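You operate a simulated robot arm through the tools that you are given. There is no shell and no other tool. Be economical: measure what you need, move in short steps, check, and stop when the job is done.

You run a simulated two-armed robot. Do the job below in one go: nothing can be reset, and whatever is moved stays where it is left.

## Task
Set the controls near the top of the plate bench. At the end: the silver pin is turned to loose; the gold pin is turned to loose; the tester arm is set to over the anvil; the box lock knob is turned to free; the gauge arm is set to over; whatever was shut is shut again. Leave all else as you found it, and nothing knocked over. The tester arm goes anticlockwise seen from above, to its stop. The gauge arm goes clockwise seen from above, to its stop.

The check looks at the end state, three seconds after you hand in, the way a careful person would. Anything else that was tipped, shoved, dropped, spilled or broken makes it a failure.

## Robot
Two 7-joint arms with two-finger parallel grippers on one trunk, on a base that drives. Base frame: it is fixed to the floor where the robot stands at the start and does not move with it; the origin is under the middle of the robot, x ahead of it, y to its left, z up; the surface under the hand at the start is at about z = 86. Lengths are in cm, angles in degrees, forces in N, time in s.
The left shoulder is at the start at [6, 14.3, 99.1], the right one opposite. With the tool pointing down near the work surface each hand reaches from about 32 to 74 cm from the robot's upright axis, wherever it stands, measured 20 degrees to its own side. Places, roughly: box lock knob [-110, 310, 80]; gauge arm [-140, 70, 100]; gold pin [-140, 330, 130]; silver pin [-120, 330, 130]; tester arm [70, 0, 100]. Payload 1.57 kg a hand.
The tool frame of a hand sits at the grasp point between the pads (the TCP): z along the fingers, y along the line on which they close. The tips reach 3 cm beyond it. The gripper opens to 11 cm. The fingers are 2.4 cm wide and 1.2 cm thick; the gripper's body (4.8 by 11.2 cm) begins 7.8 cm behind the TCP.
Orientation is that of the tool frame in the base frame, as a unit quaternion [w, x, y, z]. With the fingers straight down and closing along the base's y, the tool's x points along the base's -x, its y along +y and its z along -z.

## Interface
- The arms move only by the tool servo_tool. It takes "left_motion", "right_motion" or both (then of equal length, played together; a hand with none holds still); each is text: rows parted by semicolons, each of 6 numbers parted by spaces: the shift along the tool's x, y, z in units of 40 mm (1.0 is 40 mm), then the turn, a rotation vector about the tool's x, y, z in units of 4 degrees (1.0 is 4 degrees). In form: x y z rx ry rz; .... A call has 1 to 10 rows; each row shifts and turns the commanded pose from where the row before left it, along the tool's axes as they then stand. "left_jaw" and "right_jaw" are, for a hand that has rows, the gripper command, from -1 (fully open) to 1 (shut), values between in proportion, set as the call begins (left out, the last holds). A call with a number of a shift or a turn outside -1 to 1 is refused whole. Each row takes 0.2 s and may step no farther than 5 cm and 8.6 degrees from the row before; otherwise, or with a gripper value out of range, the whole call is refused. Where a pose cannot be reached the arm comes as near as it can. A force on the tool above 40 N (or 10 N above the force at the start of the call, whichever is more), or a blocked arm, ends the call early, and 0.2 s more pass. The fingers move at their own pace (about 4.5 cm/s each) and stop on an object; they squeeze with about 32 N. The grip force told is the motor's: it shows also when the fingers shut on nothing. Time passes only in rows, and 0.2 s behind the last, so rows that do not move let the fingers close. It gives the time, the measured TCP pose, the force on the tool (base axes), the opening and the grip force at its end, in the units of the frame above (readings bear some noise), with the torque about the TCP (base axes, N m) and any sound that the robot's microphone picked up.
- Cameras (640 x 400 px; columns grow to the right, rows downward): "scene" is now at [4.52, 1.68, 161.17]; the picture's right is [0.19, -0.98, 0.00], its down [-0.71, -0.14, -0.69] and it looks along [0.67, 0.13, -0.73] (base axes); focal length 296 px, centre (320, 200). "left" rides on the left gripper at [7, -1.6, -14.1] in its tool frame; the picture's right is [0.23, 0.97, 0.00], its down [-0.86, 0.20, -0.48] and it looks along [-0.47, 0.11, 0.88] (tool axes); focal length 222 px, centre (320, 200). "right" rides on the right gripper at [7, 1.6, -14.1] in its tool frame; the picture's right is [-0.23, 0.97, 0.00], its down [-0.86, -0.20, -0.48] and it looks along [-0.47, -0.11, 0.88] (tool axes); focal length 222 px, centre (320, 200).
- capture(camera): a new picture of that camera. The clock stands still meanwhile.
- raise_lower(by): slides the trunk up (or, below 0, down) by that many cm; the arms and the scene camera ride with it, the base frame stays. It gives what a move gives, with no picture.
- steer(legs): drives the robot by 1 to 6 legs, each [ahead, left, turn to the left] in cm, cm and degrees, along the robot's own axes; the way and the turn of a leg run together, so that a leg with both is an arc; at most 150 cm and 180 degrees a leg. The arms and the cameras ride along, it lands a little off, and it stops where it bumps. It gives what a move gives.
- head_to(pan, tilt): turns the head with the scene camera to pan (to the left, within 86 degrees either way) and tilt (down, from -29 to 69), counted from straight ahead of the robot. It gives what a move gives.
- point_at(camera, pixels): for up to 12 pixels [column, row] of the newest picture of that camera ("zoom" is the newest enlarged one), the place [x, y, z] in the base frame of the surface seen there, good to about 0.2 cm, but the place of the scene camera against the robot may be out by one fixed shift of up to 1.2 cm in any direction. The clock stands still meanwhile.
- close_up(camera, box): a new picture of the part [left, top, right, bottom] of that camera's present view, enlarged. The clock stands still meanwhile.
- job_done(): hands the job in; it is judged then, once.

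Work in short steps. Measure before you move; look again where a grasp or a placing could have gone wrong, and mend it. You have 110 turns and 92 pictures in all, those below and enlarged ones among them. Open the grippers and draw the arms clear of the work before you hand the job in, unless the task says otherwise; then end with one line.

The tools are called after "Emit:" as name(argument=value, ...) on one line, values as JSON. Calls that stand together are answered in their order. servo_tool: Moves the arms, as the interface text tells. Its arguments: {"type":"object","properties":{"left_motion":{"type":"string"},"left_jaw":{"type":"number"},"right_motion":{"type":"string"},"right_jaw":{"type":"number"}},"required":[]} The other tools are called the same way: raise_lower (by) slides the trunk up or down; steer (legs) drives the base; head_to (pan, tilt) turns the head that bears the scene camera; capture (camera) takes a picture; point_at (camera, pixels) gives the place of the surface under pixels of a picture; close_up (camera, box) takes an enlarged picture of a part of a camera's view; job_done () hands the job in.

At the start:

```text
time: 0.0
left_tcp_pos: [42.86, 25.33, 99.97]
left_ee_rot: [-0.001, 0.0, 1.0, 0.0]
left_force: [-0.5, 0.0, 0.5]
left_torque: [-0.02, 0.0, -0.02]
left_finger_gap: 10.99
left_grasp_force: 0.0
right_tcp_pos: [50.22, -19.38, 117.01]
right_ee_rot: [0.001, -0.001, 1.0, -0.001]
right_force: [-0.2, -0.2, -0.5]
right_torque: [-0.03, -0.01, -0.03]
right_finger_gap: 10.98
right_grasp_force: 0.1
trunk travel left (down, up): [-59.0, 0.0]
robot x, y, heading: [0.08, 0.15, -0.2]
head pan, tilt: [11.2, 46.6]
```

scene: 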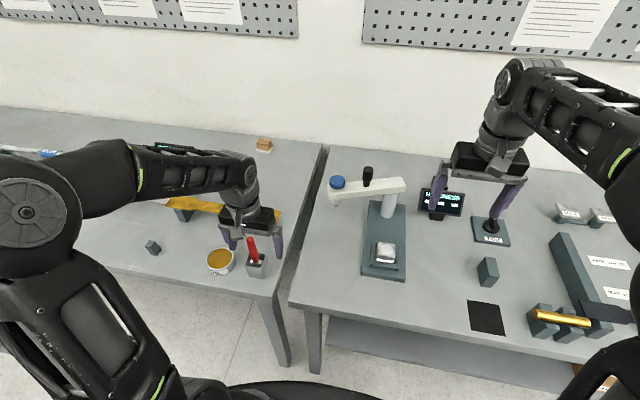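
right: 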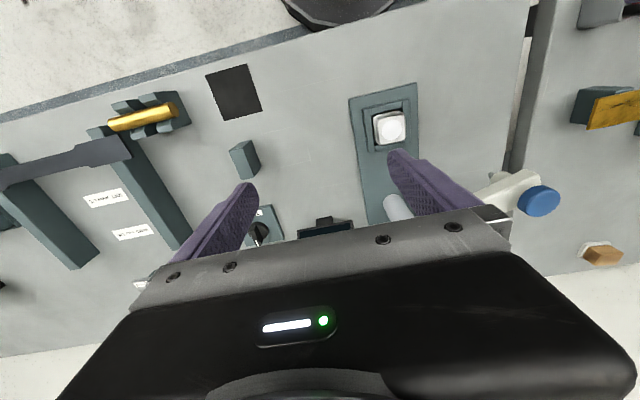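
left: 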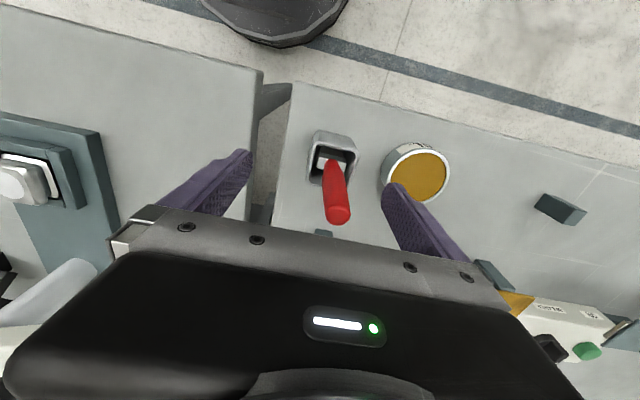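

The tester is the white arm on a post at pixels (330-405,185), with the anvil at (385,250). I'll look closer and measure it.

Emit:
close_up(camera="scene", box=[310, 140, 530, 290])

Emit:
point_at(camera="scene", pixels=[[338, 183], [367, 172], [402, 185], [388, 205], [385, 248], [383, 275], [345, 194], [492, 225], [250, 245], [335, 192]])

```text
2.67 times, centred on (420, 215) of scene
```

zoom: 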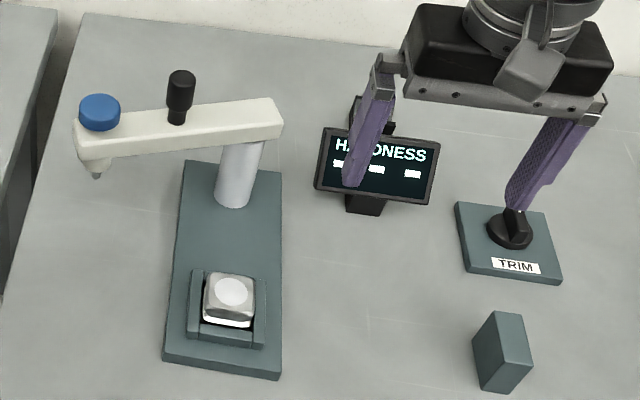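

```text
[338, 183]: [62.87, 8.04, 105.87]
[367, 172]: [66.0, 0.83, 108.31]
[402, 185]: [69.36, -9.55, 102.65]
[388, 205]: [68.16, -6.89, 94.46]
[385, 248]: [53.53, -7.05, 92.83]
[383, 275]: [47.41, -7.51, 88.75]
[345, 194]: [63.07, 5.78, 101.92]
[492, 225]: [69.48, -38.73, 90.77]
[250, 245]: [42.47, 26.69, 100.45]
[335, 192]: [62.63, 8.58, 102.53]
```

The tester's arm runs from its pivot near (69,-8) to a tip near (62.5,8). The anvil is at (53.5,-7). The left fingers straddle the red handle, so I lift straight up first. The right hand moves away to -y.

Emit:
servo_tool(left_motion="0 0 -0.9 0 0 0;0 0 -0.9 0 0 0;0 0 -0.9 0 0 0;0 0 -0.9 0 0 0;0 0 -0.9 0 0 0", right_motion="0 0 -0.5 0 0 0;0.6 -0.7 0 0 0 0;0.6 -0.7 0 0 0 0;0.6 -0.7 0 0 0 0;0.6 -0.7 0 0 0 0")

```text
time: 1.2
left_tcp_pos: [42.54, 25.64, 117.48]
left_ee_rot: [0.007, -0.003, 1.0, -0.008]
left_force: [-0.5, -0.8, 0.7]
left_torque: [-0.06, -0.02, 0.0]
left_finger_gap: 10.99
left_grasp_force: 0.0
left hand out of reach, approached as far as the arm can: row 5
right_tcp_pos: [40.51, -30.25, 117.33]
right_ee_rot: [0.002, -0.003, 1.0, -0.002]
right_force: [-0.4, -0.4, 0.0]
right_torque: [0.08, -0.04, 0.02]
right_finger_gap: 11.04
right_grasp_force: 0.0
right hand out of reach, approached as far as the arm can: row 1
trunk travel left (down, up): [-59.0, 0.0]
robot x, y, heading: [-0.44, 0.2, -0.1]
head pan, tilt: [11.2, 46.6]
```

The left hand is up at z=117. Next I close it and travel to the far side of the tester arm.

Emit:
servo_tool(left_motion="-0.84 -0.6 0.1 0 0 0;-0.84 -0.6 0.1 0 0 0;-0.84 -0.6 0 0 0 0;-0.84 -0.6 0 0 0 0;-0.84 -0.6 0 0 0 0;-0.84 -0.6 0 0 0 0;-0.84 -0.6 0 0 0 0;-0.84 -0.6 0 0 0 0", left_jaw=1)

Emit:
capture(camera="scene")

Emit:
capture(camera="left")

```text
time: 3.0
left_tcp_pos: [50.52, 19.95, 117.2]
left_ee_rot: [0.0, -0.001, 1.0, 0.0]
left_force: [0.6, -0.2, -0.9]
left_torque: [-0.01, -0.02, 0.0]
left_finger_gap: 0.0
left_grasp_force: 20.9
left hand out of reach, approached as far as the arm can: row 3, 4, 5, 6, 7, 8
right_tcp_pos: [40.5, -30.62, 117.24]
right_ee_rot: [0.001, 0.0, 1.0, 0.0]
right_force: [0.2, 0.0, 0.0]
right_torque: [0.02, 0.03, 0.0]
right_finger_gap: 11.02
right_grasp_force: 0.1
trunk travel left (down, up): [-59.0, 0.0]
robot x, y, heading: [-0.12, 0.29, -0.1]
head pan, tilt: [11.2, 46.6]
```

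```text
87 pictures are left
```

scene: 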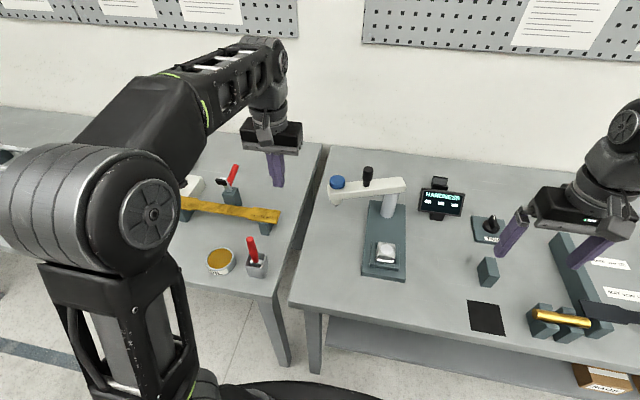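

```text
86 pictures are left
```

left: 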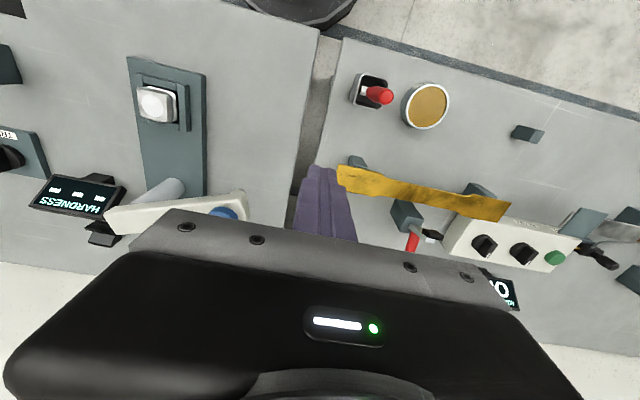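

Reach is short at this height. I'll measure the base front and the bench edge to see how far I can drive ahead.

Emit:
point_at(camera="scene", pixels=[[295, 385], [300, 310], [310, 330], [270, 298], [230, 170], [240, 215], [255, 245]])

Emit:
head_to(pan=11.2, tilt=65)

Emit:
capture(camera="scene")

```text
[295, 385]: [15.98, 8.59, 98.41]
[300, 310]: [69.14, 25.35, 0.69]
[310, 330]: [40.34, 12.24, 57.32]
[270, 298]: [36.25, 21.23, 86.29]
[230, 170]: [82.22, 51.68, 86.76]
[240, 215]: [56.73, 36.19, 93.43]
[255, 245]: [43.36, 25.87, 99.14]
```

```text
time: 3.8
left_tcp_pos: [50.56, 19.95, 117.05]
left_ee_rot: [0.0, 0.0, 1.0, -0.001]
left_force: [0.7, -0.2, -0.5]
left_torque: [0.0, -0.01, 0.01]
left_finger_gap: 0.0
left_grasp_force: 21.5
right_tcp_pos: [40.55, -30.55, 117.21]
right_ee_rot: [0.001, 0.001, 1.0, 0.001]
right_force: [-0.2, -0.2, 0.2]
right_torque: [-0.01, -0.01, 0.0]
right_finger_gap: 11.0
right_grasp_force: 0.1
trunk travel left (down, up): [-59.0, 0.0]
robot x, y, heading: [0.15, 0.22, -0.1]
head pan, tilt: [11.2, 65.0]
```

```text
85 pictures are left
```

scene: 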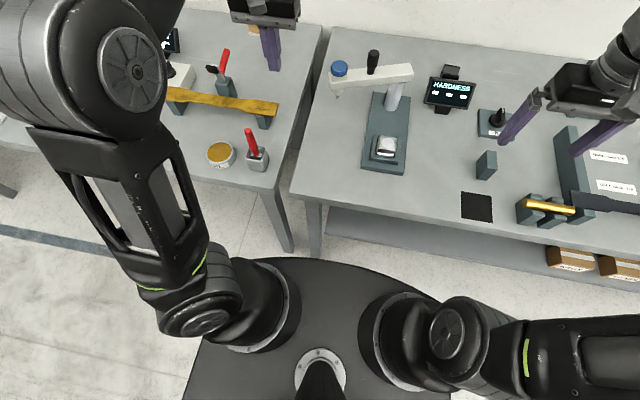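

The torso front is at x≈18 and the bench edge at x≈36. I'll drive ahead 8 cm to gain reach.

Emit:
steer(legs=[[8, 0, 0]])

```text
time: 4.9
left_tcp_pos: [58.49, 19.87, 117.12]
left_ee_rot: [0.0, 0.0, 1.0, 0.0]
left_force: [1.3, 0.2, -0.4]
left_torque: [0.04, 0.02, 0.0]
left_finger_gap: 0.0
left_grasp_force: 21.6
right_tcp_pos: [48.76, -30.5, 117.09]
right_ee_rot: [0.0, 0.0, 1.0, 0.0]
right_force: [0.2, -0.7, -0.7]
right_torque: [-0.02, 0.03, 0.0]
right_finger_gap: 10.97
right_grasp_force: 0.0
trunk travel left (down, up): [-59.0, 0.0]
robot x, y, heading: [7.76, 0.07, 0.0]
head pan, tilt: [11.2, 65.0]
```

Now at (58.5,19.9,117). I lower to z≈104, which is clear of the tester tip at y≈9.

Emit:
servo_tool(left_motion="0 0 0.8 0 0 0;0 0 0.8 0 0 0;0 0 0.8 0 0 0;0 0 0.8 0 0 0;0 0 0 0 0 0")

```text
time: 6.1
left_tcp_pos: [58.69, 19.88, 104.32]
left_ee_rot: [0.001, -0.001, 1.0, 0.001]
left_force: [-0.4, -0.7, 0.5]
left_torque: [-0.01, -0.02, 0.0]
left_finger_gap: 0.01
left_grasp_force: 21.3
right_tcp_pos: [48.58, -30.59, 117.23]
right_ee_rot: [0.0, 0.001, 1.0, 0.0]
right_force: [-0.1, -0.3, -0.2]
right_torque: [-0.02, 0.01, -0.03]
right_finger_gap: 10.98
right_grasp_force: 0.0
trunk travel left (down, up): [-59.0, 0.0]
robot x, y, heading: [8.12, -0.33, 0.2]
head pan, tilt: [11.2, 65.0]
```

Lowered as planned. I go around the tip: first to (71,15), then to (70.5,7).

Emit:
servo_tool(left_motion="-0.77 -0.3 0 0 0 0;-0.77 -0.3 0 0 0 0;-0.77 -0.3 0 0 0 0;-0.77 -0.3 0 0 0 0;0 -0.9 0 0 0 0;0 -0.9 0 0 0 0;0 0 0 0 0 0")

Emit:
capture(camera="scene")

```text
time: 7.7
left_tcp_pos: [70.95, 7.9, 104.19]
left_ee_rot: [0.0, -0.001, 1.0, -0.001]
left_force: [0.2, 0.2, 0.1]
left_torque: [-0.01, -0.04, -0.01]
left_finger_gap: 0.0
left_grasp_force: 21.5
right_tcp_pos: [48.53, -30.5, 117.06]
right_ee_rot: [0.001, 0.0, 1.0, 0.0]
right_force: [0.2, 0.1, -0.6]
right_torque: [-0.01, -0.04, -0.01]
right_finger_gap: 11.0
right_grasp_force: 0.0
trunk travel left (down, up): [-59.0, 0.0]
robot x, y, heading: [8.0, 0.09, -0.3]
head pan, tilt: [11.2, 65.0]
```

```text
84 pictures are left
```

scene: 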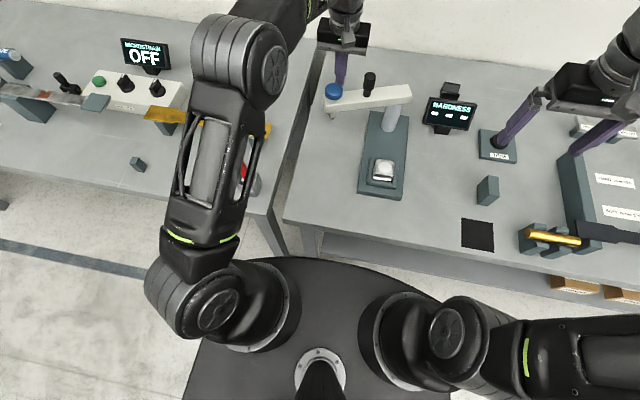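

The finger is on the far (+x) side of the tester arm, at pixel (341,65). I push it anticlockwise along an arc.

Emit:
servo_tool(left_motion="0.45 -0.27 0 0 0 0;0.45 -0.27 0 0 0 0;0.54 -0.22 0 0 0 0;0.54 -0.22 0 0 0 0;0.48 -0.34 0 0 0 0;0.48 -0.34 0 0 0 0;0.31 -0.49 0 0 0 0")

Emit:
capture(camera="scene")

```text
time: 9.3
left_tcp_pos: [57.86, -0.57, 104.31]
left_ee_rot: [0.001, 0.0, 1.0, 0.001]
left_force: [-0.1, -0.5, -0.4]
left_torque: [-0.02, -0.01, 0.0]
left_finger_gap: 0.02
left_grasp_force: 20.9
right_tcp_pos: [48.62, -30.56, 117.09]
right_ee_rot: [0.001, 0.0, 1.0, 0.0]
right_force: [0.1, -0.7, -0.9]
right_torque: [0.01, 0.01, -0.01]
right_finger_gap: 10.98
right_grasp_force: 0.1
trunk travel left (down, up): [-59.0, 0.0]
robot x, y, heading: [7.83, 0.06, -0.1]
head pan, tilt: [11.2, 65.0]
```

```text
83 pictures are left
```

scene: 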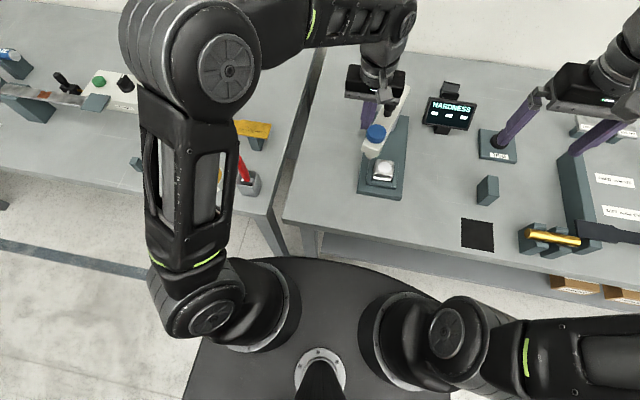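

The arm swings freely and its tip, at (376,135), is near the anvil. I keep pushing until it meets the stop.

Emit:
servo_tool(left_motion="0.25 -0.4 0 0 0 0;0.1 -0.4 0 0 0 0;0 -0.3 0 0 0 0;0 -0.3 0 0 0 0;0 -0.3 0 0 0 0")

Emit:
capture(camera="scene")

```text
time: 10.3
left_tcp_pos: [56.48, -4.44, 104.26]
left_ee_rot: [-0.002, -0.006, 1.0, 0.013]
left_force: [-6.6, 19.0, 11.2]
left_torque: [0.43, 0.29, -0.27]
left_finger_gap: 0.0
left_grasp_force: 21.6
right_tcp_pos: [48.6, -30.38, 117.2]
right_ee_rot: [0.001, -0.002, 1.0, 0.0]
right_force: [0.0, -0.3, -0.4]
right_torque: [0.05, 0.0, 0.02]
right_finger_gap: 11.01
right_grasp_force: 0.1
trunk travel left (down, up): [-59.0, 0.0]
robot x, y, heading: [7.82, 0.17, 0.1]
head pan, tilt: [11.2, 65.0]
stopped in row 4 (left hand): the force on the tool passed its limit at 48 N (the readings are from after the stop); the commanded pose is now the measured one
```

```text
82 pictures are left
```

scene: 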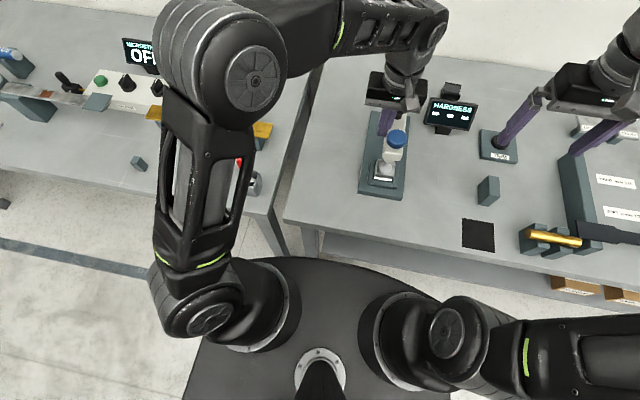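

The push stopped against the stop at 48 N and the tip is over the anvil. I back off to +y, raise, and then check.

Emit:
servo_tool(left_motion="0 0.5 0 0 0 0;0 0.8 0 0 0 0;0 0.9 0 0 0 0;0 0.9 0 0 0 0;0.5 0.8 -0.5 0 0 0;0.8 0 -0.8 0 0 0;0.8 0 -0.8 0 0 0;0.8 0 -0.7 0 0 0")

Emit:
head_to(pan=11, tilt=46)

Emit:
capture(camera="scene")

```text
time: 12.1
left_tcp_pos: [44.88, 10.79, 115.79]
left_ee_rot: [-0.002, -0.004, 1.0, 0.008]
left_force: [-0.7, -0.7, -0.2]
left_torque: [0.01, -0.01, 0.0]
left_finger_gap: 0.02
left_grasp_force: 21.8
right_tcp_pos: [48.63, -30.34, 117.12]
right_ee_rot: [0.002, -0.002, 1.0, 0.001]
right_force: [0.2, 0.3, -0.7]
right_torque: [0.01, -0.04, -0.01]
right_finger_gap: 11.02
right_grasp_force: 0.1
trunk travel left (down, up): [-59.0, 0.0]
robot x, y, heading: [8.21, 0.36, 0.2]
head pan, tilt: [11.2, 65.0]
```

```text
time: 12.9
left_tcp_pos: [45.05, 10.72, 115.69]
left_ee_rot: [-0.002, -0.004, 1.0, 0.008]
left_force: [0.8, 0.0, -0.7]
left_torque: [0.0, 0.01, 0.03]
left_finger_gap: 0.0
left_grasp_force: 20.9
right_tcp_pos: [48.76, -30.52, 117.19]
right_ee_rot: [0.001, -0.001, 1.0, 0.0]
right_force: [0.2, 0.4, 0.1]
right_torque: [0.0, 0.0, 0.0]
right_finger_gap: 11.02
right_grasp_force: 0.0
trunk travel left (down, up): [-59.0, 0.0]
robot x, y, heading: [7.92, 0.05, 0.2]
head pan, tilt: [11.0, 46.0]
```

```text
81 pictures are left
```

scene: 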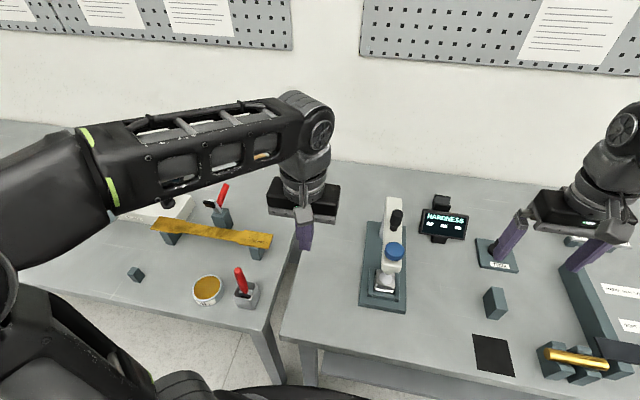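

The tester arm is over the anvil at (393,250). Now I back away and look around toward the other stations.

Emit:
servo_tool(left_motion="0.5 0.5 0 0 0 0;0.2 0.5 0 0 0 0", right_motion="0.9 0 0 0 0 0;0.9 0 0 0 0 0")

Emit:
steer(legs=[[-35, 0, 0]])

Emit:
head_to(pan=85, tilt=20)

Emit:
capture(camera="scene")

```text
time: 13.5
left_tcp_pos: [42.04, 14.71, 115.84]
left_ee_rot: [-0.002, -0.005, 1.0, 0.009]
left_force: [-0.3, -0.3, 0.6]
left_torque: [-0.03, 0.02, 0.0]
left_finger_gap: 0.0
left_grasp_force: 21.0
right_tcp_pos: [41.35, -30.29, 117.06]
right_ee_rot: [0.0, -0.001, 1.0, -0.001]
right_force: [0.1, -0.1, 0.5]
right_torque: [0.0, -0.01, -0.01]
right_finger_gap: 10.99
right_grasp_force: 0.0
trunk travel left (down, up): [-59.0, 0.0]
robot x, y, heading: [7.83, 0.22, 0.4]
head pan, tilt: [11.0, 46.0]
```

```text
time: 15.8
left_tcp_pos: [6.09, 14.56, 115.88]
left_ee_rot: [-0.001, -0.005, 1.0, 0.009]
left_force: [0.1, -0.6, 0.1]
left_torque: [0.01, -0.02, -0.01]
left_finger_gap: 0.03
left_grasp_force: 21.5
right_tcp_pos: [5.59, -30.51, 117.09]
right_ee_rot: [0.002, -0.002, 1.0, 0.0]
right_force: [-0.9, 0.1, -0.3]
right_torque: [-0.05, -0.02, -0.01]
right_finger_gap: 10.99
right_grasp_force: 0.1
trunk travel left (down, up): [-59.0, 0.0]
robot x, y, heading: [-27.87, 0.17, 0.2]
head pan, tilt: [11.0, 46.0]
```

```text
time: 17.2
left_tcp_pos: [6.17, 14.56, 115.77]
left_ee_rot: [-0.002, -0.006, 1.0, 0.008]
left_force: [0.3, 0.4, -0.2]
left_torque: [0.02, 0.02, -0.03]
left_finger_gap: 0.0
left_grasp_force: 21.3
right_tcp_pos: [5.65, -30.39, 116.97]
right_ee_rot: [0.002, -0.002, 1.0, 0.0]
right_force: [0.9, -0.3, -0.3]
right_torque: [-0.01, -0.01, -0.02]
right_finger_gap: 11.02
right_grasp_force: 0.1
trunk travel left (down, up): [-59.0, 0.0]
robot x, y, heading: [-27.92, 0.11, 0.2]
head pan, tilt: [85.0, 20.0]
```

```text
80 pictures are left
```

scene: 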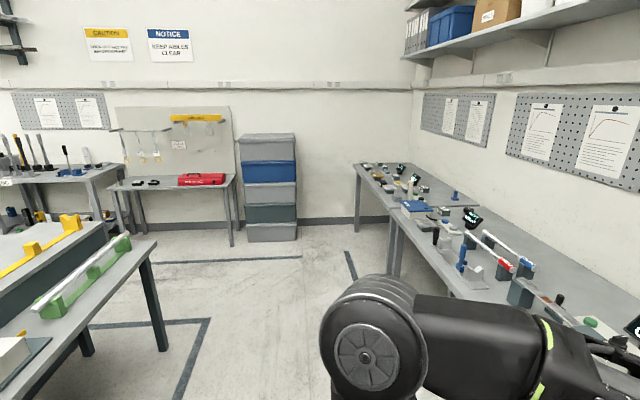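

I see the far bench with the board and red box, and a table on the left. I measure key points to plan the route.

Emit:
point_at(camera="scene", pixels=[[158, 240], [165, 350], [85, 355], [20, 395], [232, 178], [205, 180], [150, 183], [358, 165], [390, 220], [250, 262], [180, 145], [45, 185]])

Emit:
close_up(camera="scene", box=[90, 90, 290, 215])

```text
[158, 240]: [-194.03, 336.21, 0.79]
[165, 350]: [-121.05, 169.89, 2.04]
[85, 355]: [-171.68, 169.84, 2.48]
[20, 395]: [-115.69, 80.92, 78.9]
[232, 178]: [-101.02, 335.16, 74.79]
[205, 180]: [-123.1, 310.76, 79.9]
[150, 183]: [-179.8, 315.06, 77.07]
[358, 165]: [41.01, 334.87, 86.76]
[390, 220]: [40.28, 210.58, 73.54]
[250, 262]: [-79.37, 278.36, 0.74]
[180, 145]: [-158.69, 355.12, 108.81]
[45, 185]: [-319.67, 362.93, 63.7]
```

```text
3.20 times, centred on (190, 152) of scene
```

zoom: 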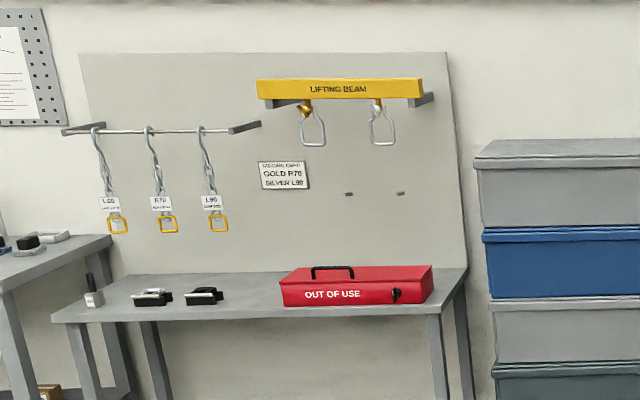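

The gold and silver pins sit on the lifting beam's shackles, and the box knob is on the red box's front. First the gauge: I drive to about (-28,70), facing -x.

Emit:
steer(legs=[[0, 0, 90], [70, 0, 0], [0, 0, 90]])

Emit:
head_to(pan=0, tilt=30)

Emit:
capture(camera="scene")

```text
time: 28.9
left_tcp_pos: [-64.9, 53.32, 115.8]
left_ee_rot: [0.009, 0.999, 0.041, 0.002]
left_force: [0.7, 0.0, -0.3]
left_torque: [0.02, -0.02, 0.0]
left_finger_gap: 0.0
left_grasp_force: 21.6
right_tcp_pos: [-67.73, 98.25, 116.97]
right_ee_rot: [0.0, 0.999, 0.037, -0.002]
right_force: [0.2, -0.3, -0.7]
right_torque: [0.02, 0.0, 0.02]
right_finger_gap: 10.98
right_grasp_force: 0.1
trunk travel left (down, up): [-59.0, 0.0]
robot x, y, heading: [-32.18, 70.32, -176.1]
head pan, tilt: [85.0, 20.0]
```

```text
time: 30.5
left_tcp_pos: [-64.95, 53.42, 115.87]
left_ee_rot: [0.009, 0.999, 0.041, 0.002]
left_force: [-0.4, 0.0, 0.0]
left_torque: [-0.02, -0.01, 0.02]
left_finger_gap: 0.01
left_grasp_force: 21.8
right_tcp_pos: [-67.74, 98.31, 117.06]
right_ee_rot: [-0.001, 0.999, 0.038, -0.001]
right_force: [0.9, 0.2, 0.1]
right_torque: [0.02, 0.04, -0.01]
right_finger_gap: 11.0
right_grasp_force: 0.1
trunk travel left (down, up): [-59.0, 0.0]
robot x, y, heading: [-32.33, 70.54, -175.6]
head pan, tilt: [0.0, 30.0]
```

```text
78 pictures are left
```

scene: 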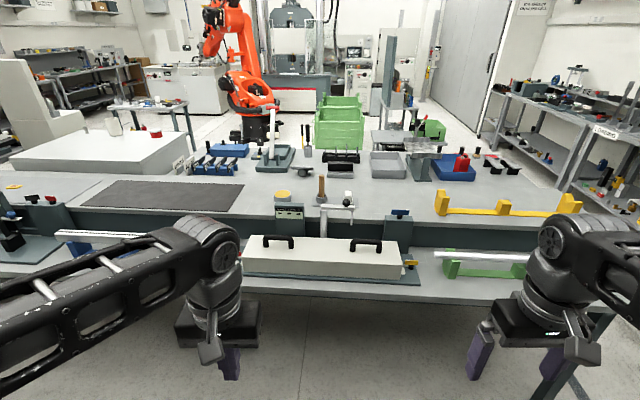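

The gauge assembly is probably around (330,200). I take an enlarged view and measure it.

Emit:
close_up(camera="scene", box=[230, 150, 430, 290])

Emit:
point_at(camera="scene", pixels=[[340, 207], [323, 197], [290, 210], [350, 198], [325, 230], [400, 215], [320, 265], [320, 290], [325, 248], [275, 242]])

```text
2.86 times, centred on (330, 220) of scene
```

zoom: 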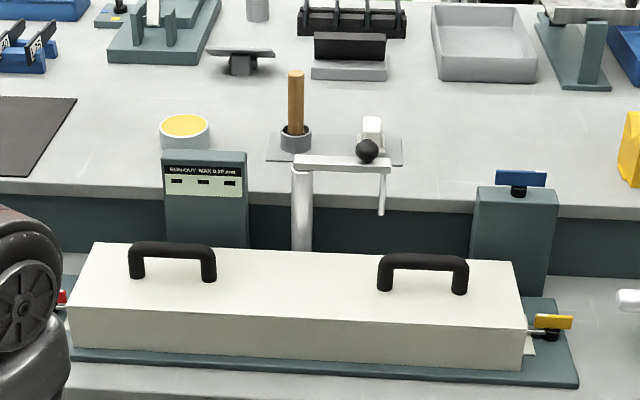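

```text
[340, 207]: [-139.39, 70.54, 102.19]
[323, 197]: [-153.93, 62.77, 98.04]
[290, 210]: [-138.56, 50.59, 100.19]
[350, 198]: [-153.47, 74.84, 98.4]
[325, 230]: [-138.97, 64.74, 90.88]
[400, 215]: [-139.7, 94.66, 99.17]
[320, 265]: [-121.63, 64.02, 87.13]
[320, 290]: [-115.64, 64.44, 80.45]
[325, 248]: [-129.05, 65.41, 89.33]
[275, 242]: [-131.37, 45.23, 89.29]
```

The gauge arm is at (340,205): its post is near (-139,64.5) and it points to +y. Clockwise from above will bring it toward me. I straighten up and drive closer.

Emit:
steer(legs=[[0, 0, -4.4], [42, 0, 0]])

Emit:
head_to(pan=0, tilt=46)

Emit:
capture(camera="scene")

Emit:
close_up(camera="scene", box=[240, 120, 420, 240])

```text
time: 33.5
left_tcp_pos: [-107.85, 56.06, 115.78]
left_ee_rot: [0.009, 1.0, 0.002, 0.002]
left_force: [0.3, -0.1, -0.3]
left_torque: [-0.03, -0.02, -0.02]
left_finger_gap: 0.0
left_grasp_force: 21.6
right_tcp_pos: [-107.23, 101.11, 116.99]
right_ee_rot: [0.0, 1.0, -0.002, -0.001]
right_force: [1.2, -0.3, -0.7]
right_torque: [0.01, 0.0, -0.03]
right_finger_gap: 11.03
right_grasp_force: 0.0
trunk travel left (down, up): [-59.0, 0.0]
robot x, y, heading: [-73.58, 70.62, 179.8]
head pan, tilt: [0.0, 30.0]
```

```text
time: 34.3
left_tcp_pos: [-107.81, 55.95, 115.88]
left_ee_rot: [0.009, 1.0, 0.002, 0.002]
left_force: [0.3, -0.2, 0.3]
left_torque: [0.0, -0.04, -0.01]
left_finger_gap: 0.01
left_grasp_force: 20.9
right_tcp_pos: [-107.12, 101.03, 117.06]
right_ee_rot: [0.001, 1.0, -0.002, -0.001]
right_force: [-0.6, 0.0, -0.3]
right_torque: [0.03, 0.01, 0.02]
right_finger_gap: 11.01
right_grasp_force: 0.0
trunk travel left (down, up): [-59.0, 0.0]
robot x, y, heading: [-73.63, 70.73, 180.0]
head pan, tilt: [0.0, 46.0]
```

```text
76 pictures are left
```

scene: 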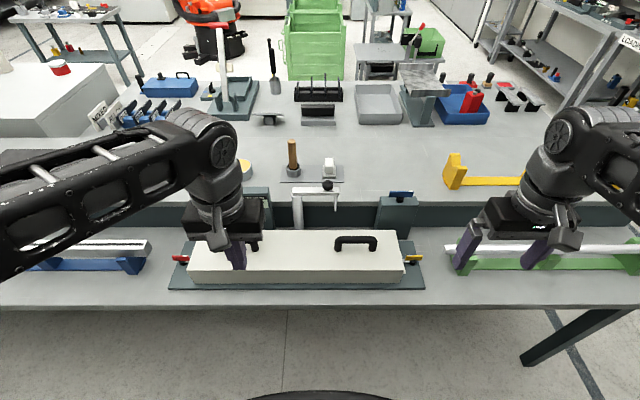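

```text
3.33 times, centred on (330, 180) of scene
```

zoom: 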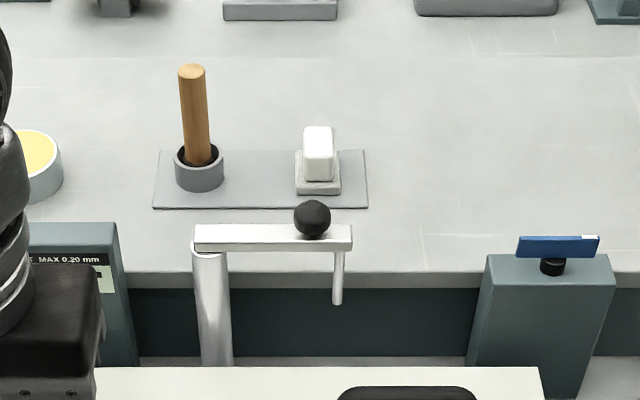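

Emit:
point_at(camera="zoom", pixels=[[312, 218], [325, 240], [205, 243], [345, 238], [338, 290], [250, 238], [215, 300], [200, 100], [318, 140], [405, 395], [260, 232], [345, 232]])

Emit:
point_at(camera="scene", pixels=[[345, 238], [375, 238], [320, 265], [320, 233], [340, 305], [310, 195]])

```text
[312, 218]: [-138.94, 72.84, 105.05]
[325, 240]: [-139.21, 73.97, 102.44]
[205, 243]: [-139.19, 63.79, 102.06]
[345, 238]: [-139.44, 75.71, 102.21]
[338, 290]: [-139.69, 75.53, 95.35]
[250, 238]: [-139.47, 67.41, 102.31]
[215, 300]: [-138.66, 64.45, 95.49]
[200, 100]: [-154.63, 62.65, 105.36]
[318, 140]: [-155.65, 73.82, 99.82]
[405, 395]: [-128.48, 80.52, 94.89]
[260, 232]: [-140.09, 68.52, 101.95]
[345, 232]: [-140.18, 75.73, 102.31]
```

```text
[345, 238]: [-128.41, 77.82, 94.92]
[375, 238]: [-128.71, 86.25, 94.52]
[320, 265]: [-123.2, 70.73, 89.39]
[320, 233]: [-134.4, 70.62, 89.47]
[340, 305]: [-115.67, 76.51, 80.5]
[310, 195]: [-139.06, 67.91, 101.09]
```

The arm is at z≈101–102.5 with its stylus at (-140,75.6). A ball knob sits at y≈73, and the target between the cover handles is clear. I drive 8 cm closer, shift the left hand aside and close the right jaw.

Emit:
steer(legs=[[8, 0, 0]])

Emit:
servo_tool(left_motion="0 0.7 0 0 0 0;0 0.7 0 0 0 0;0 0.7 0 0 0 0", right_motion="0 0.6 0.3 0 0 0;0 0.6 0.3 0 0 0;0 0.6 0.3 0 0 0", right_jaw=1)

Emit:
capture(camera="scene")

Emit:
point_at(camera="scene", pixels=[[450, 175], [400, 200], [330, 190], [295, 150], [380, 160], [330, 165]])

```text
time: 35.4
left_tcp_pos: [-115.88, 56.24, 115.86]
left_ee_rot: [0.009, 1.0, 0.002, 0.002]
left_force: [-0.5, 0.3, 0.1]
left_torque: [0.01, -0.06, 0.01]
left_finger_gap: 0.0
left_grasp_force: 21.4
right_tcp_pos: [-115.07, 101.18, 117.01]
right_ee_rot: [0.0, 1.0, -0.002, 0.001]
right_force: [-1.0, -0.1, -0.7]
right_torque: [-0.03, -0.03, -0.01]
right_finger_gap: 10.98
right_grasp_force: 0.1
trunk travel left (down, up): [-59.0, 0.0]
robot x, y, heading: [-81.75, 70.71, 179.8]
head pan, tilt: [0.0, 46.0]
```

```text
time: 36.2
left_tcp_pos: [-115.73, 47.72, 115.83]
left_ee_rot: [0.009, 1.0, 0.002, 0.002]
left_force: [-0.1, 0.8, -0.2]
left_torque: [-0.02, -0.02, 0.01]
left_finger_gap: 0.0
left_grasp_force: 21.3
right_tcp_pos: [-115.1, 93.73, 113.47]
right_ee_rot: [-0.001, 1.0, -0.003, -0.001]
right_force: [0.8, -1.5, -0.4]
right_torque: [0.05, -0.01, -0.01]
right_finger_gap: 4.0
right_grasp_force: 0.4
trunk travel left (down, up): [-59.0, 0.0]
robot x, y, heading: [-81.59, 70.47, 179.8]
head pan, tilt: [0.0, 46.0]
```

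```text
74 pictures are left
```

scene: 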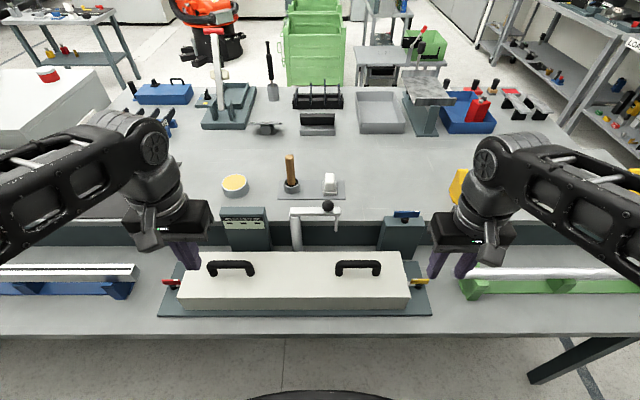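

```text
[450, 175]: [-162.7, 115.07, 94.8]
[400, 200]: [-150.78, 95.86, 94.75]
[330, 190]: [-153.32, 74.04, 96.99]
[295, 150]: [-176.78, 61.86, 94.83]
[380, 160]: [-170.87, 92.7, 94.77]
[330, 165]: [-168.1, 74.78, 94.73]
```

Path is clear: the raised surface is at z≈94.8 and nothing on it is above 106. I move the right hand behind the gauge arm.

Emit:
servo_tool(right_motion="-0.98 0.5 0.12 0 0 0;-0.98 0.5 0.12 0 0 0;-0.98 0.5 0.12 0 0 0;-0.98 0.5 0.12 0 0 0;-0.98 0.5 0.12 0 0 0;-0.98 0.5 0.12 0 0 0;-0.98 0.5 0.12 0 0 0;-0.98 0.5 0.12 0 0 0;0 0 0 0 0 0")

Emit:
capture(camera="scene")

```text
time: 38.2
left_tcp_pos: [-115.71, 47.72, 115.7]
left_ee_rot: [0.008, 1.0, 0.002, 0.001]
left_force: [-0.6, 0.3, -1.1]
left_torque: [-0.01, 0.0, 0.04]
left_finger_gap: 0.0
left_grasp_force: 21.6
right_tcp_pos: [-141.49, 80.36, 110.23]
right_ee_rot: [0.0, 1.0, -0.002, -0.001]
right_force: [0.1, -0.3, -0.3]
right_torque: [0.0, -0.01, -0.01]
right_finger_gap: 0.0
right_grasp_force: 21.5
right hand out of reach, approached as far as the arm can: row 7, 8
trunk travel left (down, up): [-59.0, 0.0]
robot x, y, heading: [-81.4, 70.62, 179.8]
head pan, tilt: [0.0, 46.0]
```

```text
73 pictures are left
```

scene: 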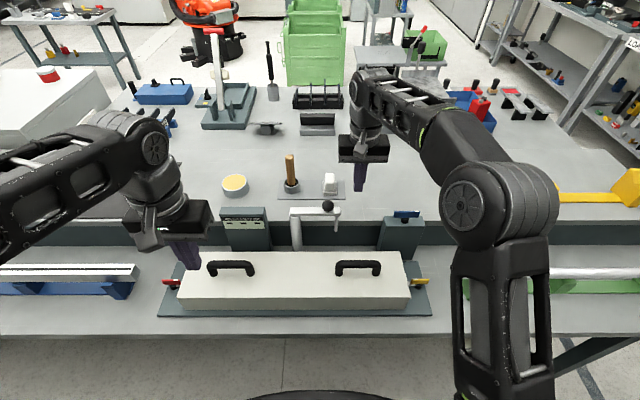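

Reach is limiting at this height. The hand is at (-141.5,80.4), beyond the arm's end at y=76. I lower to z≈102.5 there, then go back to x≈-146.

Emit:
servo_tool(right_motion="0 0 0.64 0 0 0;0 0 0.64 0 0 0;0 0 0.64 0 0 0;-0.6 0 0 0 0 0;-0.6 0 0 0 0 0;0 0 0 0 0 0")

```text
time: 39.6
left_tcp_pos: [-115.8, 47.74, 115.84]
left_ee_rot: [0.009, 1.0, 0.001, 0.002]
left_force: [-0.1, 1.0, -0.6]
left_torque: [-0.01, 0.0, 0.0]
left_finger_gap: 0.0
left_grasp_force: 21.2
right_tcp_pos: [-146.38, 80.71, 102.78]
right_ee_rot: [0.0, 1.0, -0.001, 0.0]
right_force: [-0.2, -0.7, -0.7]
right_torque: [-0.02, 0.0, 0.01]
right_finger_gap: 0.0
right_grasp_force: 21.6
trunk travel left (down, up): [-59.0, 0.0]
robot x, y, heading: [-81.66, 70.12, 179.6]
head pan, tilt: [0.0, 46.0]
```

Now I slide to y≈73.7 behind the arm, then pull along a clockwise arc.

Emit:
servo_tool(right_motion="0 0.87 0 0 0 0;0 0.87 0 0 0 0;0.5 0 0 0 0 0;0.45 0 0 0 0 0;0.6 0 0 0 0 0;0.6 0 0 0 0 0;0.52 0.3 0 0 0 0;0.52 0.3 0 0 0 0")

Emit:
capture(camera="scene")

```text
time: 41.4
left_tcp_pos: [-115.66, 47.77, 115.84]
left_ee_rot: [0.009, 1.0, 0.001, 0.002]
left_force: [0.0, -1.1, 0.1]
left_torque: [-0.01, 0.01, 0.01]
left_finger_gap: 0.01
left_grasp_force: 20.9
right_tcp_pos: [-133.58, 71.34, 102.61]
right_ee_rot: [-0.001, 1.0, -0.003, -0.001]
right_force: [0.4, 0.8, -0.2]
right_torque: [-0.01, 0.01, 0.03]
right_finger_gap: 0.0
right_grasp_force: 21.6
trunk travel left (down, up): [-59.0, 0.0]
robot x, y, heading: [-81.68, 70.27, 179.9]
head pan, tilt: [0.0, 46.0]
```

```text
72 pictures are left
```

scene: 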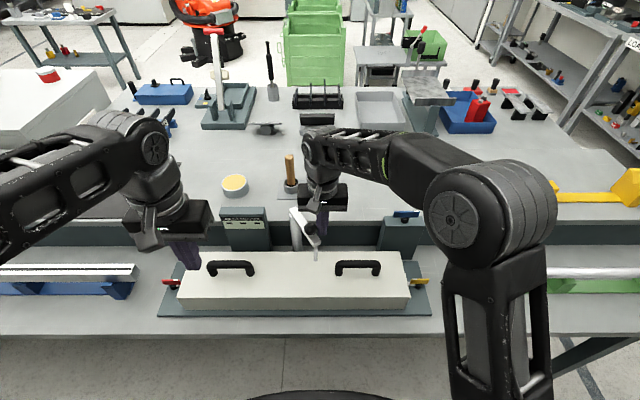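

The arm is turning, with its end at (315,250). I continue to the stop.

Emit:
servo_tool(right_motion="0.3 0.52 0 0 0 0;0.29 0.52 0 0 0 0;0 0.3 0 0 0 0;0 0.3 0 0 0 0;0 0.3 0 0 0 0")

Emit:
capture(camera="scene")

```text
time: 42.4
left_tcp_pos: [-115.72, 48.09, 115.83]
left_ee_rot: [0.009, 1.0, 0.0, 0.001]
left_force: [-0.1, -0.4, 0.1]
left_torque: [0.04, 0.01, -0.02]
left_finger_gap: 0.0
left_grasp_force: 21.2
right_tcp_pos: [-131.33, 66.65, 102.57]
right_ee_rot: [-0.011, 1.0, -0.009, 0.002]
right_force: [6.3, 23.0, 11.8]
right_torque: [-0.33, -0.02, 0.2]
right_finger_gap: 0.05
right_grasp_force: 20.9
trunk travel left (down, up): [-59.0, 0.0]
robot x, y, heading: [-81.68, 70.66, 179.8]
head pan, tilt: [0.0, 46.0]
stopped in row 4 (right hand): the force on the tool passed its limit at 46 N (the readings are from after the stop); the commanded pose is now the measured one
```

```text
71 pictures are left
```

scene: 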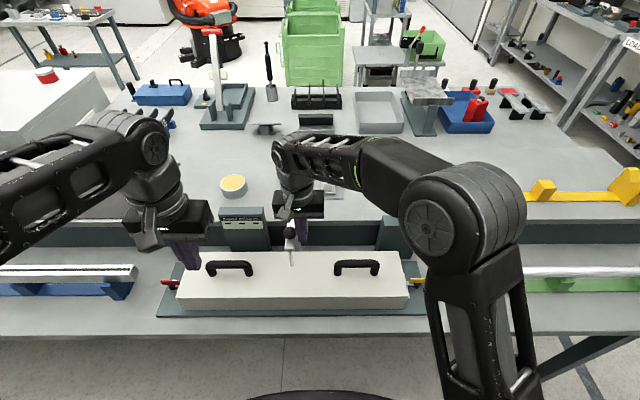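

It met its stop with the arm pointing at me. I back off to +y, raise and retract.

Emit:
servo_tool(right_motion="0 -0.6 0 0 0 0;0 -0.9 0 0 0 0;0 -0.7 -0.6 0 0 0;0.5 -0.7 -0.9 0 0 0;0.9 -0.7 -0.7 0 0 0;0.9 -0.7 -0.6 0 0 0;0.9 -0.7 0 0 0 0;0.9 -0.7 0 0 0 0")

Emit:
close_up(camera="scene", box=[160, 170, 440, 320])

```text
refused: row 5 steps farther than a row can; nothing moved
```

```text
2.29 times, centred on (300, 245) of scene
```

zoom: 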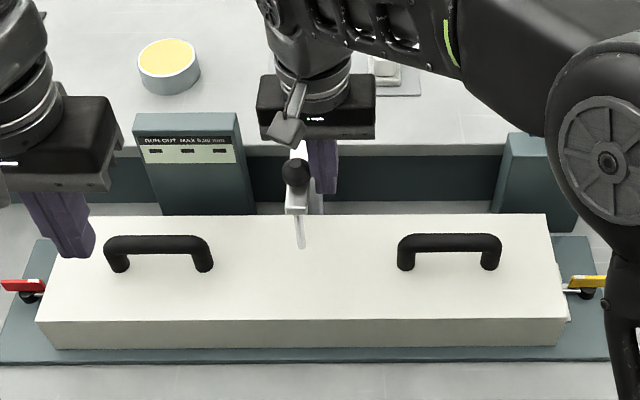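

The arm now points straight over the cover. I repeat the retreat with smaller steps.

Emit:
servo_tool(right_motion="0 -0.6 0 0 0 0;0 -0.9 0 0 0 0;0 -0.7 -0.6 0 0 0;0.4 -0.5 -0.8 0 0 0;0.6 -0.5 -0.7 0 0 0;0.7 -0.5 -0.6 0 0 0;0.8 -0.7 0 0 0 0;0.8 -0.7 0 0 0 0;0.5 -0.7 0 0 0 0")

Emit:
capture(camera="scene")

```text
time: 44.4
left_tcp_pos: [-115.78, 47.98, 115.85]
left_ee_rot: [0.009, 1.0, 0.0, 0.002]
left_force: [0.4, 0.2, 0.1]
left_torque: [0.0, 0.0, 0.01]
left_finger_gap: 0.0
left_grasp_force: 21.2
right_tcp_pos: [-115.79, 89.04, 113.93]
right_ee_rot: [-0.008, 1.0, -0.007, 0.001]
right_force: [-0.5, -0.2, 0.5]
right_torque: [-0.03, 0.01, 0.0]
right_finger_gap: 0.0
right_grasp_force: 20.9
trunk travel left (down, up): [-59.0, 0.0]
robot x, y, heading: [-81.38, 70.33, 179.1]
head pan, tilt: [0.0, 46.0]
```

```text
69 pictures are left
```

scene: 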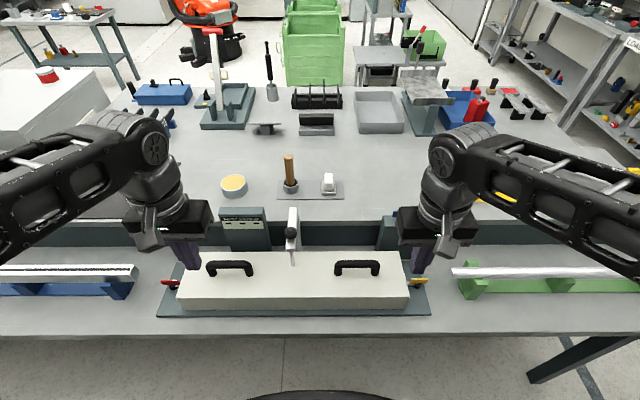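

The gauge arm is set. Next I go to the far bench: back off, turn right to face +y, drive ahead, then sidestep left.

Emit:
steer(legs=[[-50, 0, 0], [0, 0, -89], [143, 0, 0], [0, 85, 0]])

Emit:
head_to(pan=0, tilt=22)

Emit:
capture(camera="scene")

```text
time: 61.9
left_tcp_pos: [-136.06, 249.16, 115.9]
left_ee_rot: [-0.007, -0.697, 0.717, 0.004]
left_force: [-0.6, 0.2, -0.3]
left_torque: [0.0, -0.01, 0.01]
left_finger_gap: 0.0
left_grasp_force: 21.1
right_tcp_pos: [-94.95, 248.48, 113.83]
right_ee_rot: [0.004, -0.693, 0.721, -0.007]
right_force: [0.1, -0.1, 0.9]
right_torque: [0.01, -0.01, -0.03]
right_finger_gap: 0.0
right_grasp_force: 21.1
trunk travel left (down, up): [-59.0, 0.0]
robot x, y, heading: [-114.22, 214.53, 88.1]
head pan, tilt: [0.0, 46.0]
```

```text
time: 62.8
left_tcp_pos: [-135.92, 249.34, 115.86]
left_ee_rot: [-0.007, -0.698, 0.716, 0.005]
left_force: [-0.1, -0.4, -0.3]
left_torque: [0.0, 0.01, 0.01]
left_finger_gap: 0.01
left_grasp_force: 21.4
right_tcp_pos: [-95.04, 248.49, 113.82]
right_ee_rot: [0.004, -0.693, 0.721, -0.007]
right_force: [0.6, -0.4, 1.0]
right_torque: [0.02, -0.01, 0.0]
right_finger_gap: 0.0
right_grasp_force: 21.2
trunk travel left (down, up): [-59.0, 0.0]
robot x, y, heading: [-114.4, 215.02, 88.1]
head pan, tilt: [0.0, 22.0]
```

```text
68 pictures are left
```

scene: 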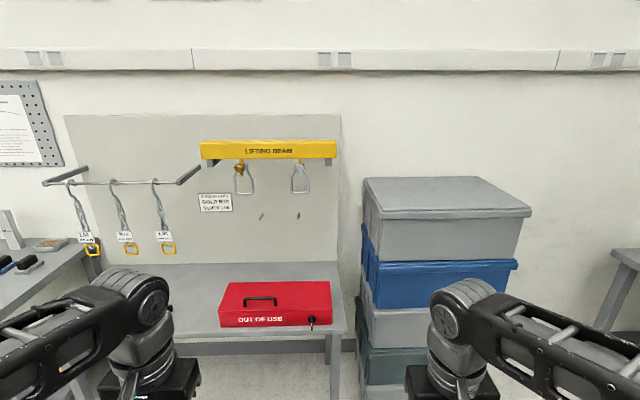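

The beam's pins are at (240,168) and (300,165), and the box knob is at (311,322). I zoom in on both.

Emit:
close_up(camera="scene", box=[190, 130, 350, 230])

Emit:
point_at(camera="zoom", pixels=[[200, 150], [195, 160], [440, 120], [185, 230], [440, 240], [200, 60], [290, 345], [445, 340], [215, 140], [100, 280]])

Emit:
close_up(camera="scene", box=[200, 270, 360, 370])

Emit:
point_at(camera="zoom", pixels=[[443, 208], [443, 220], [250, 195], [500, 210], [100, 215], [440, 190], [250, 60], [560, 240]])

```text
4.00 times, centred on (270, 180) of scene
```

zoom: 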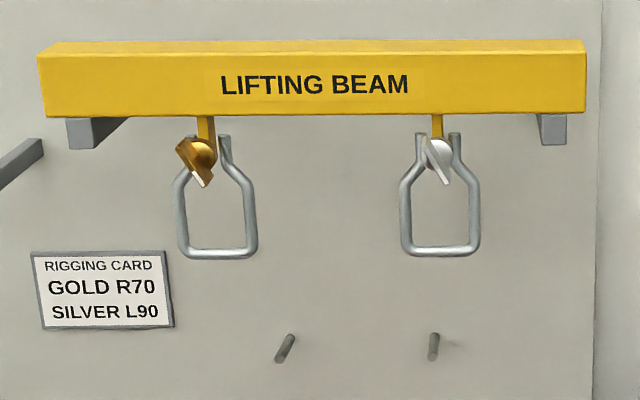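

```text
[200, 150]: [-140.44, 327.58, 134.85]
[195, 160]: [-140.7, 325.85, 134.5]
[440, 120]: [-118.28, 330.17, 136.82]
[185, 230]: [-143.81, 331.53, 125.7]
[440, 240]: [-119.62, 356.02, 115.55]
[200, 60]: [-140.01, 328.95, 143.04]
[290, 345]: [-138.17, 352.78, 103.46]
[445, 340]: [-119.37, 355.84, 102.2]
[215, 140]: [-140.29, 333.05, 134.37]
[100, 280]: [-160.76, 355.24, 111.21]
```

```text
4.00 times, centred on (280, 320) of scene
```

zoom: 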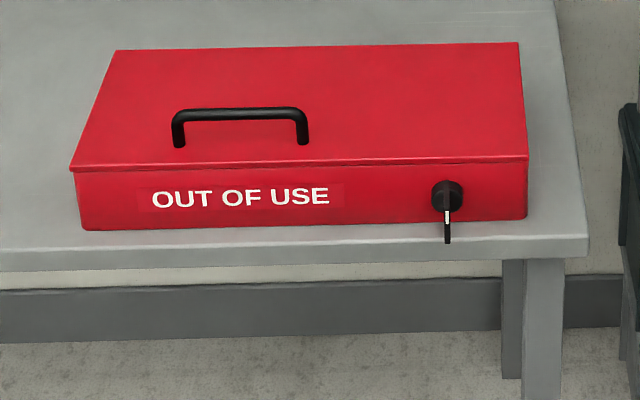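

```text
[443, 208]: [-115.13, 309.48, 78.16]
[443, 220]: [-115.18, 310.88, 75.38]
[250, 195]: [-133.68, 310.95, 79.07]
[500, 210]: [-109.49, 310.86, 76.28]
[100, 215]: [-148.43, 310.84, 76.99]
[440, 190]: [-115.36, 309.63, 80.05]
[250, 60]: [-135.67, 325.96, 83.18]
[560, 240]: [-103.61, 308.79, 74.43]
```

Both pins face -y with wing handles, and the knob has a pointer. I drive nearer for a detailed look at the markings.

Emit:
steer(legs=[[0, 0, 1.9], [28, 0, 0]])

Emit:
capture(camera="scene")

```text
time: 65.2
left_tcp_pos: [-137.35, 276.58, 115.8]
left_ee_rot: [0.008, 0.711, -0.703, -0.005]
left_force: [-0.8, 0.2, 0.4]
left_torque: [-0.03, -0.02, 0.02]
left_finger_gap: 0.03
left_grasp_force: 21.3
right_tcp_pos: [-96.34, 277.28, 113.67]
right_ee_rot: [0.004, -0.707, 0.707, -0.006]
right_force: [-0.8, 0.6, 0.3]
right_torque: [0.0, 0.0, -0.01]
right_finger_gap: 0.01
right_grasp_force: 21.5
trunk travel left (down, up): [-59.0, 0.0]
robot x, y, heading: [-114.37, 242.29, 90.2]
head pan, tilt: [0.0, 22.0]
```

```text
65 pictures are left
```

scene: 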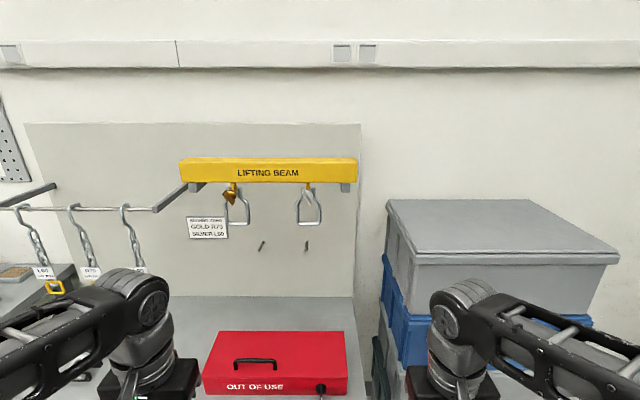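

Emit:
close_up(camera="scene", box=[210, 165, 340, 245])

Emit:
close_up(camera="scene", box=[0, 200, 160, 300])

Emit:
close_up(camera="scene", box=[290, 360, 354, 400])

```text
4.92 times, centred on (275, 205) of scene
```

zoom: 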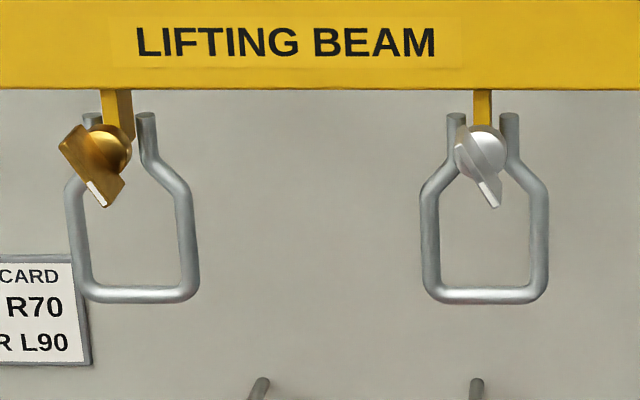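

```text
4.00 times, centred on (80, 250) of scene
```

zoom: 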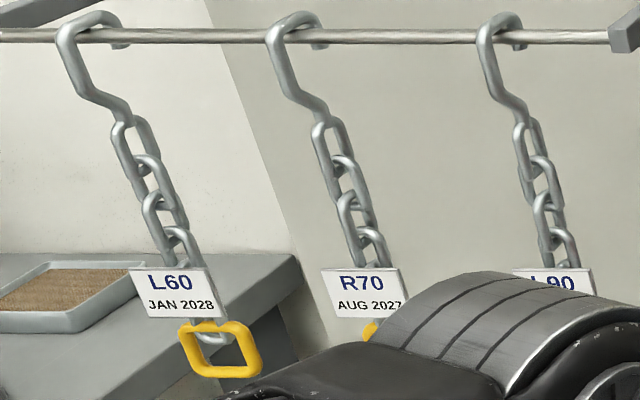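

```text
10.00 times, centred on (322, 380) of scene
```

zoom: 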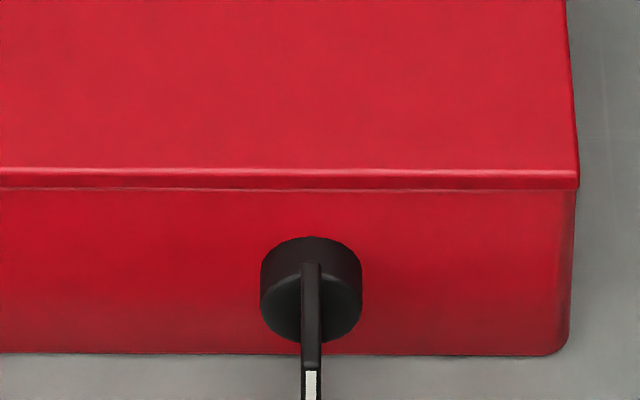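

No loose/tight marks are visible, so I'll find the direction by gentle trial. I now tilt the left hand from down to pointing at the board (+y), moving forward and up as it turns.

Emit:
servo_tool(left_motion="-0.35 0 -0.15 0 -1 0;-0.36 0 -0.125 0 -1 0;-0.367 0 -0.1 0 -1 0;-0.373 0 -0.074 0 -1 0;-0.378 0 -0.048 0 -1 0;-0.38 0 -0.021 0 -1 0;-0.381 0 0.005 0 -1 0;-0.379 0 0.032 0 -1 0;-0.376 0 0.058 0 -1 0;-0.371 0 0.085 0 -1 0")

Emit:
servo_tool(left_motion="-0.364 0 0.11 0 -1 0;-0.356 0 0.135 0 -1 0;-0.345 0 0.16 0 -1 0;-0.334 0 0.184 0 -1 0;-0.32 0 0.206 0 -1 0;-0.305 0 0.228 0 -1 0;-0.288 0 0.249 0 -1 0;-0.27 0 0.268 0 -1 0;-0.251 0 0.287 0 -1 0;-0.23 0 0.304 0 -1 0")

```text
time: 67.3
left_tcp_pos: [-137.36, 290.43, 121.75]
left_ee_rot: [-0.234, 0.666, -0.663, -0.249]
left_force: [-0.2, 0.3, -0.8]
left_torque: [0.0, 0.02, 0.0]
left_finger_gap: 0.01
left_grasp_force: 21.2
right_tcp_pos: [-96.42, 277.19, 113.84]
right_ee_rot: [0.004, -0.706, 0.708, -0.006]
right_force: [0.3, 0.5, -0.5]
right_torque: [0.01, -0.01, 0.0]
right_finger_gap: 0.0
right_grasp_force: 21.6
trunk travel left (down, up): [-59.0, 0.0]
robot x, y, heading: [-114.16, 242.42, 90.3]
head pan, tilt: [0.0, 22.0]
```

```text
time: 69.5
left_tcp_pos: [-137.46, 304.59, 127.7]
left_ee_rot: [0.447, -0.542, 0.543, 0.461]
left_force: [-0.6, -0.3, 0.4]
left_torque: [0.01, -0.01, -0.03]
left_finger_gap: 0.02
left_grasp_force: 21.4
right_tcp_pos: [-96.38, 277.1, 113.84]
right_ee_rot: [0.005, -0.707, 0.707, -0.007]
right_force: [-0.9, 0.2, 0.2]
right_torque: [0.02, -0.01, 0.02]
right_finger_gap: 0.01
right_grasp_force: 21.7
trunk travel left (down, up): [-59.0, 0.0]
robot x, y, heading: [-114.23, 242.32, 90.4]
head pan, tilt: [0.0, 22.0]
```

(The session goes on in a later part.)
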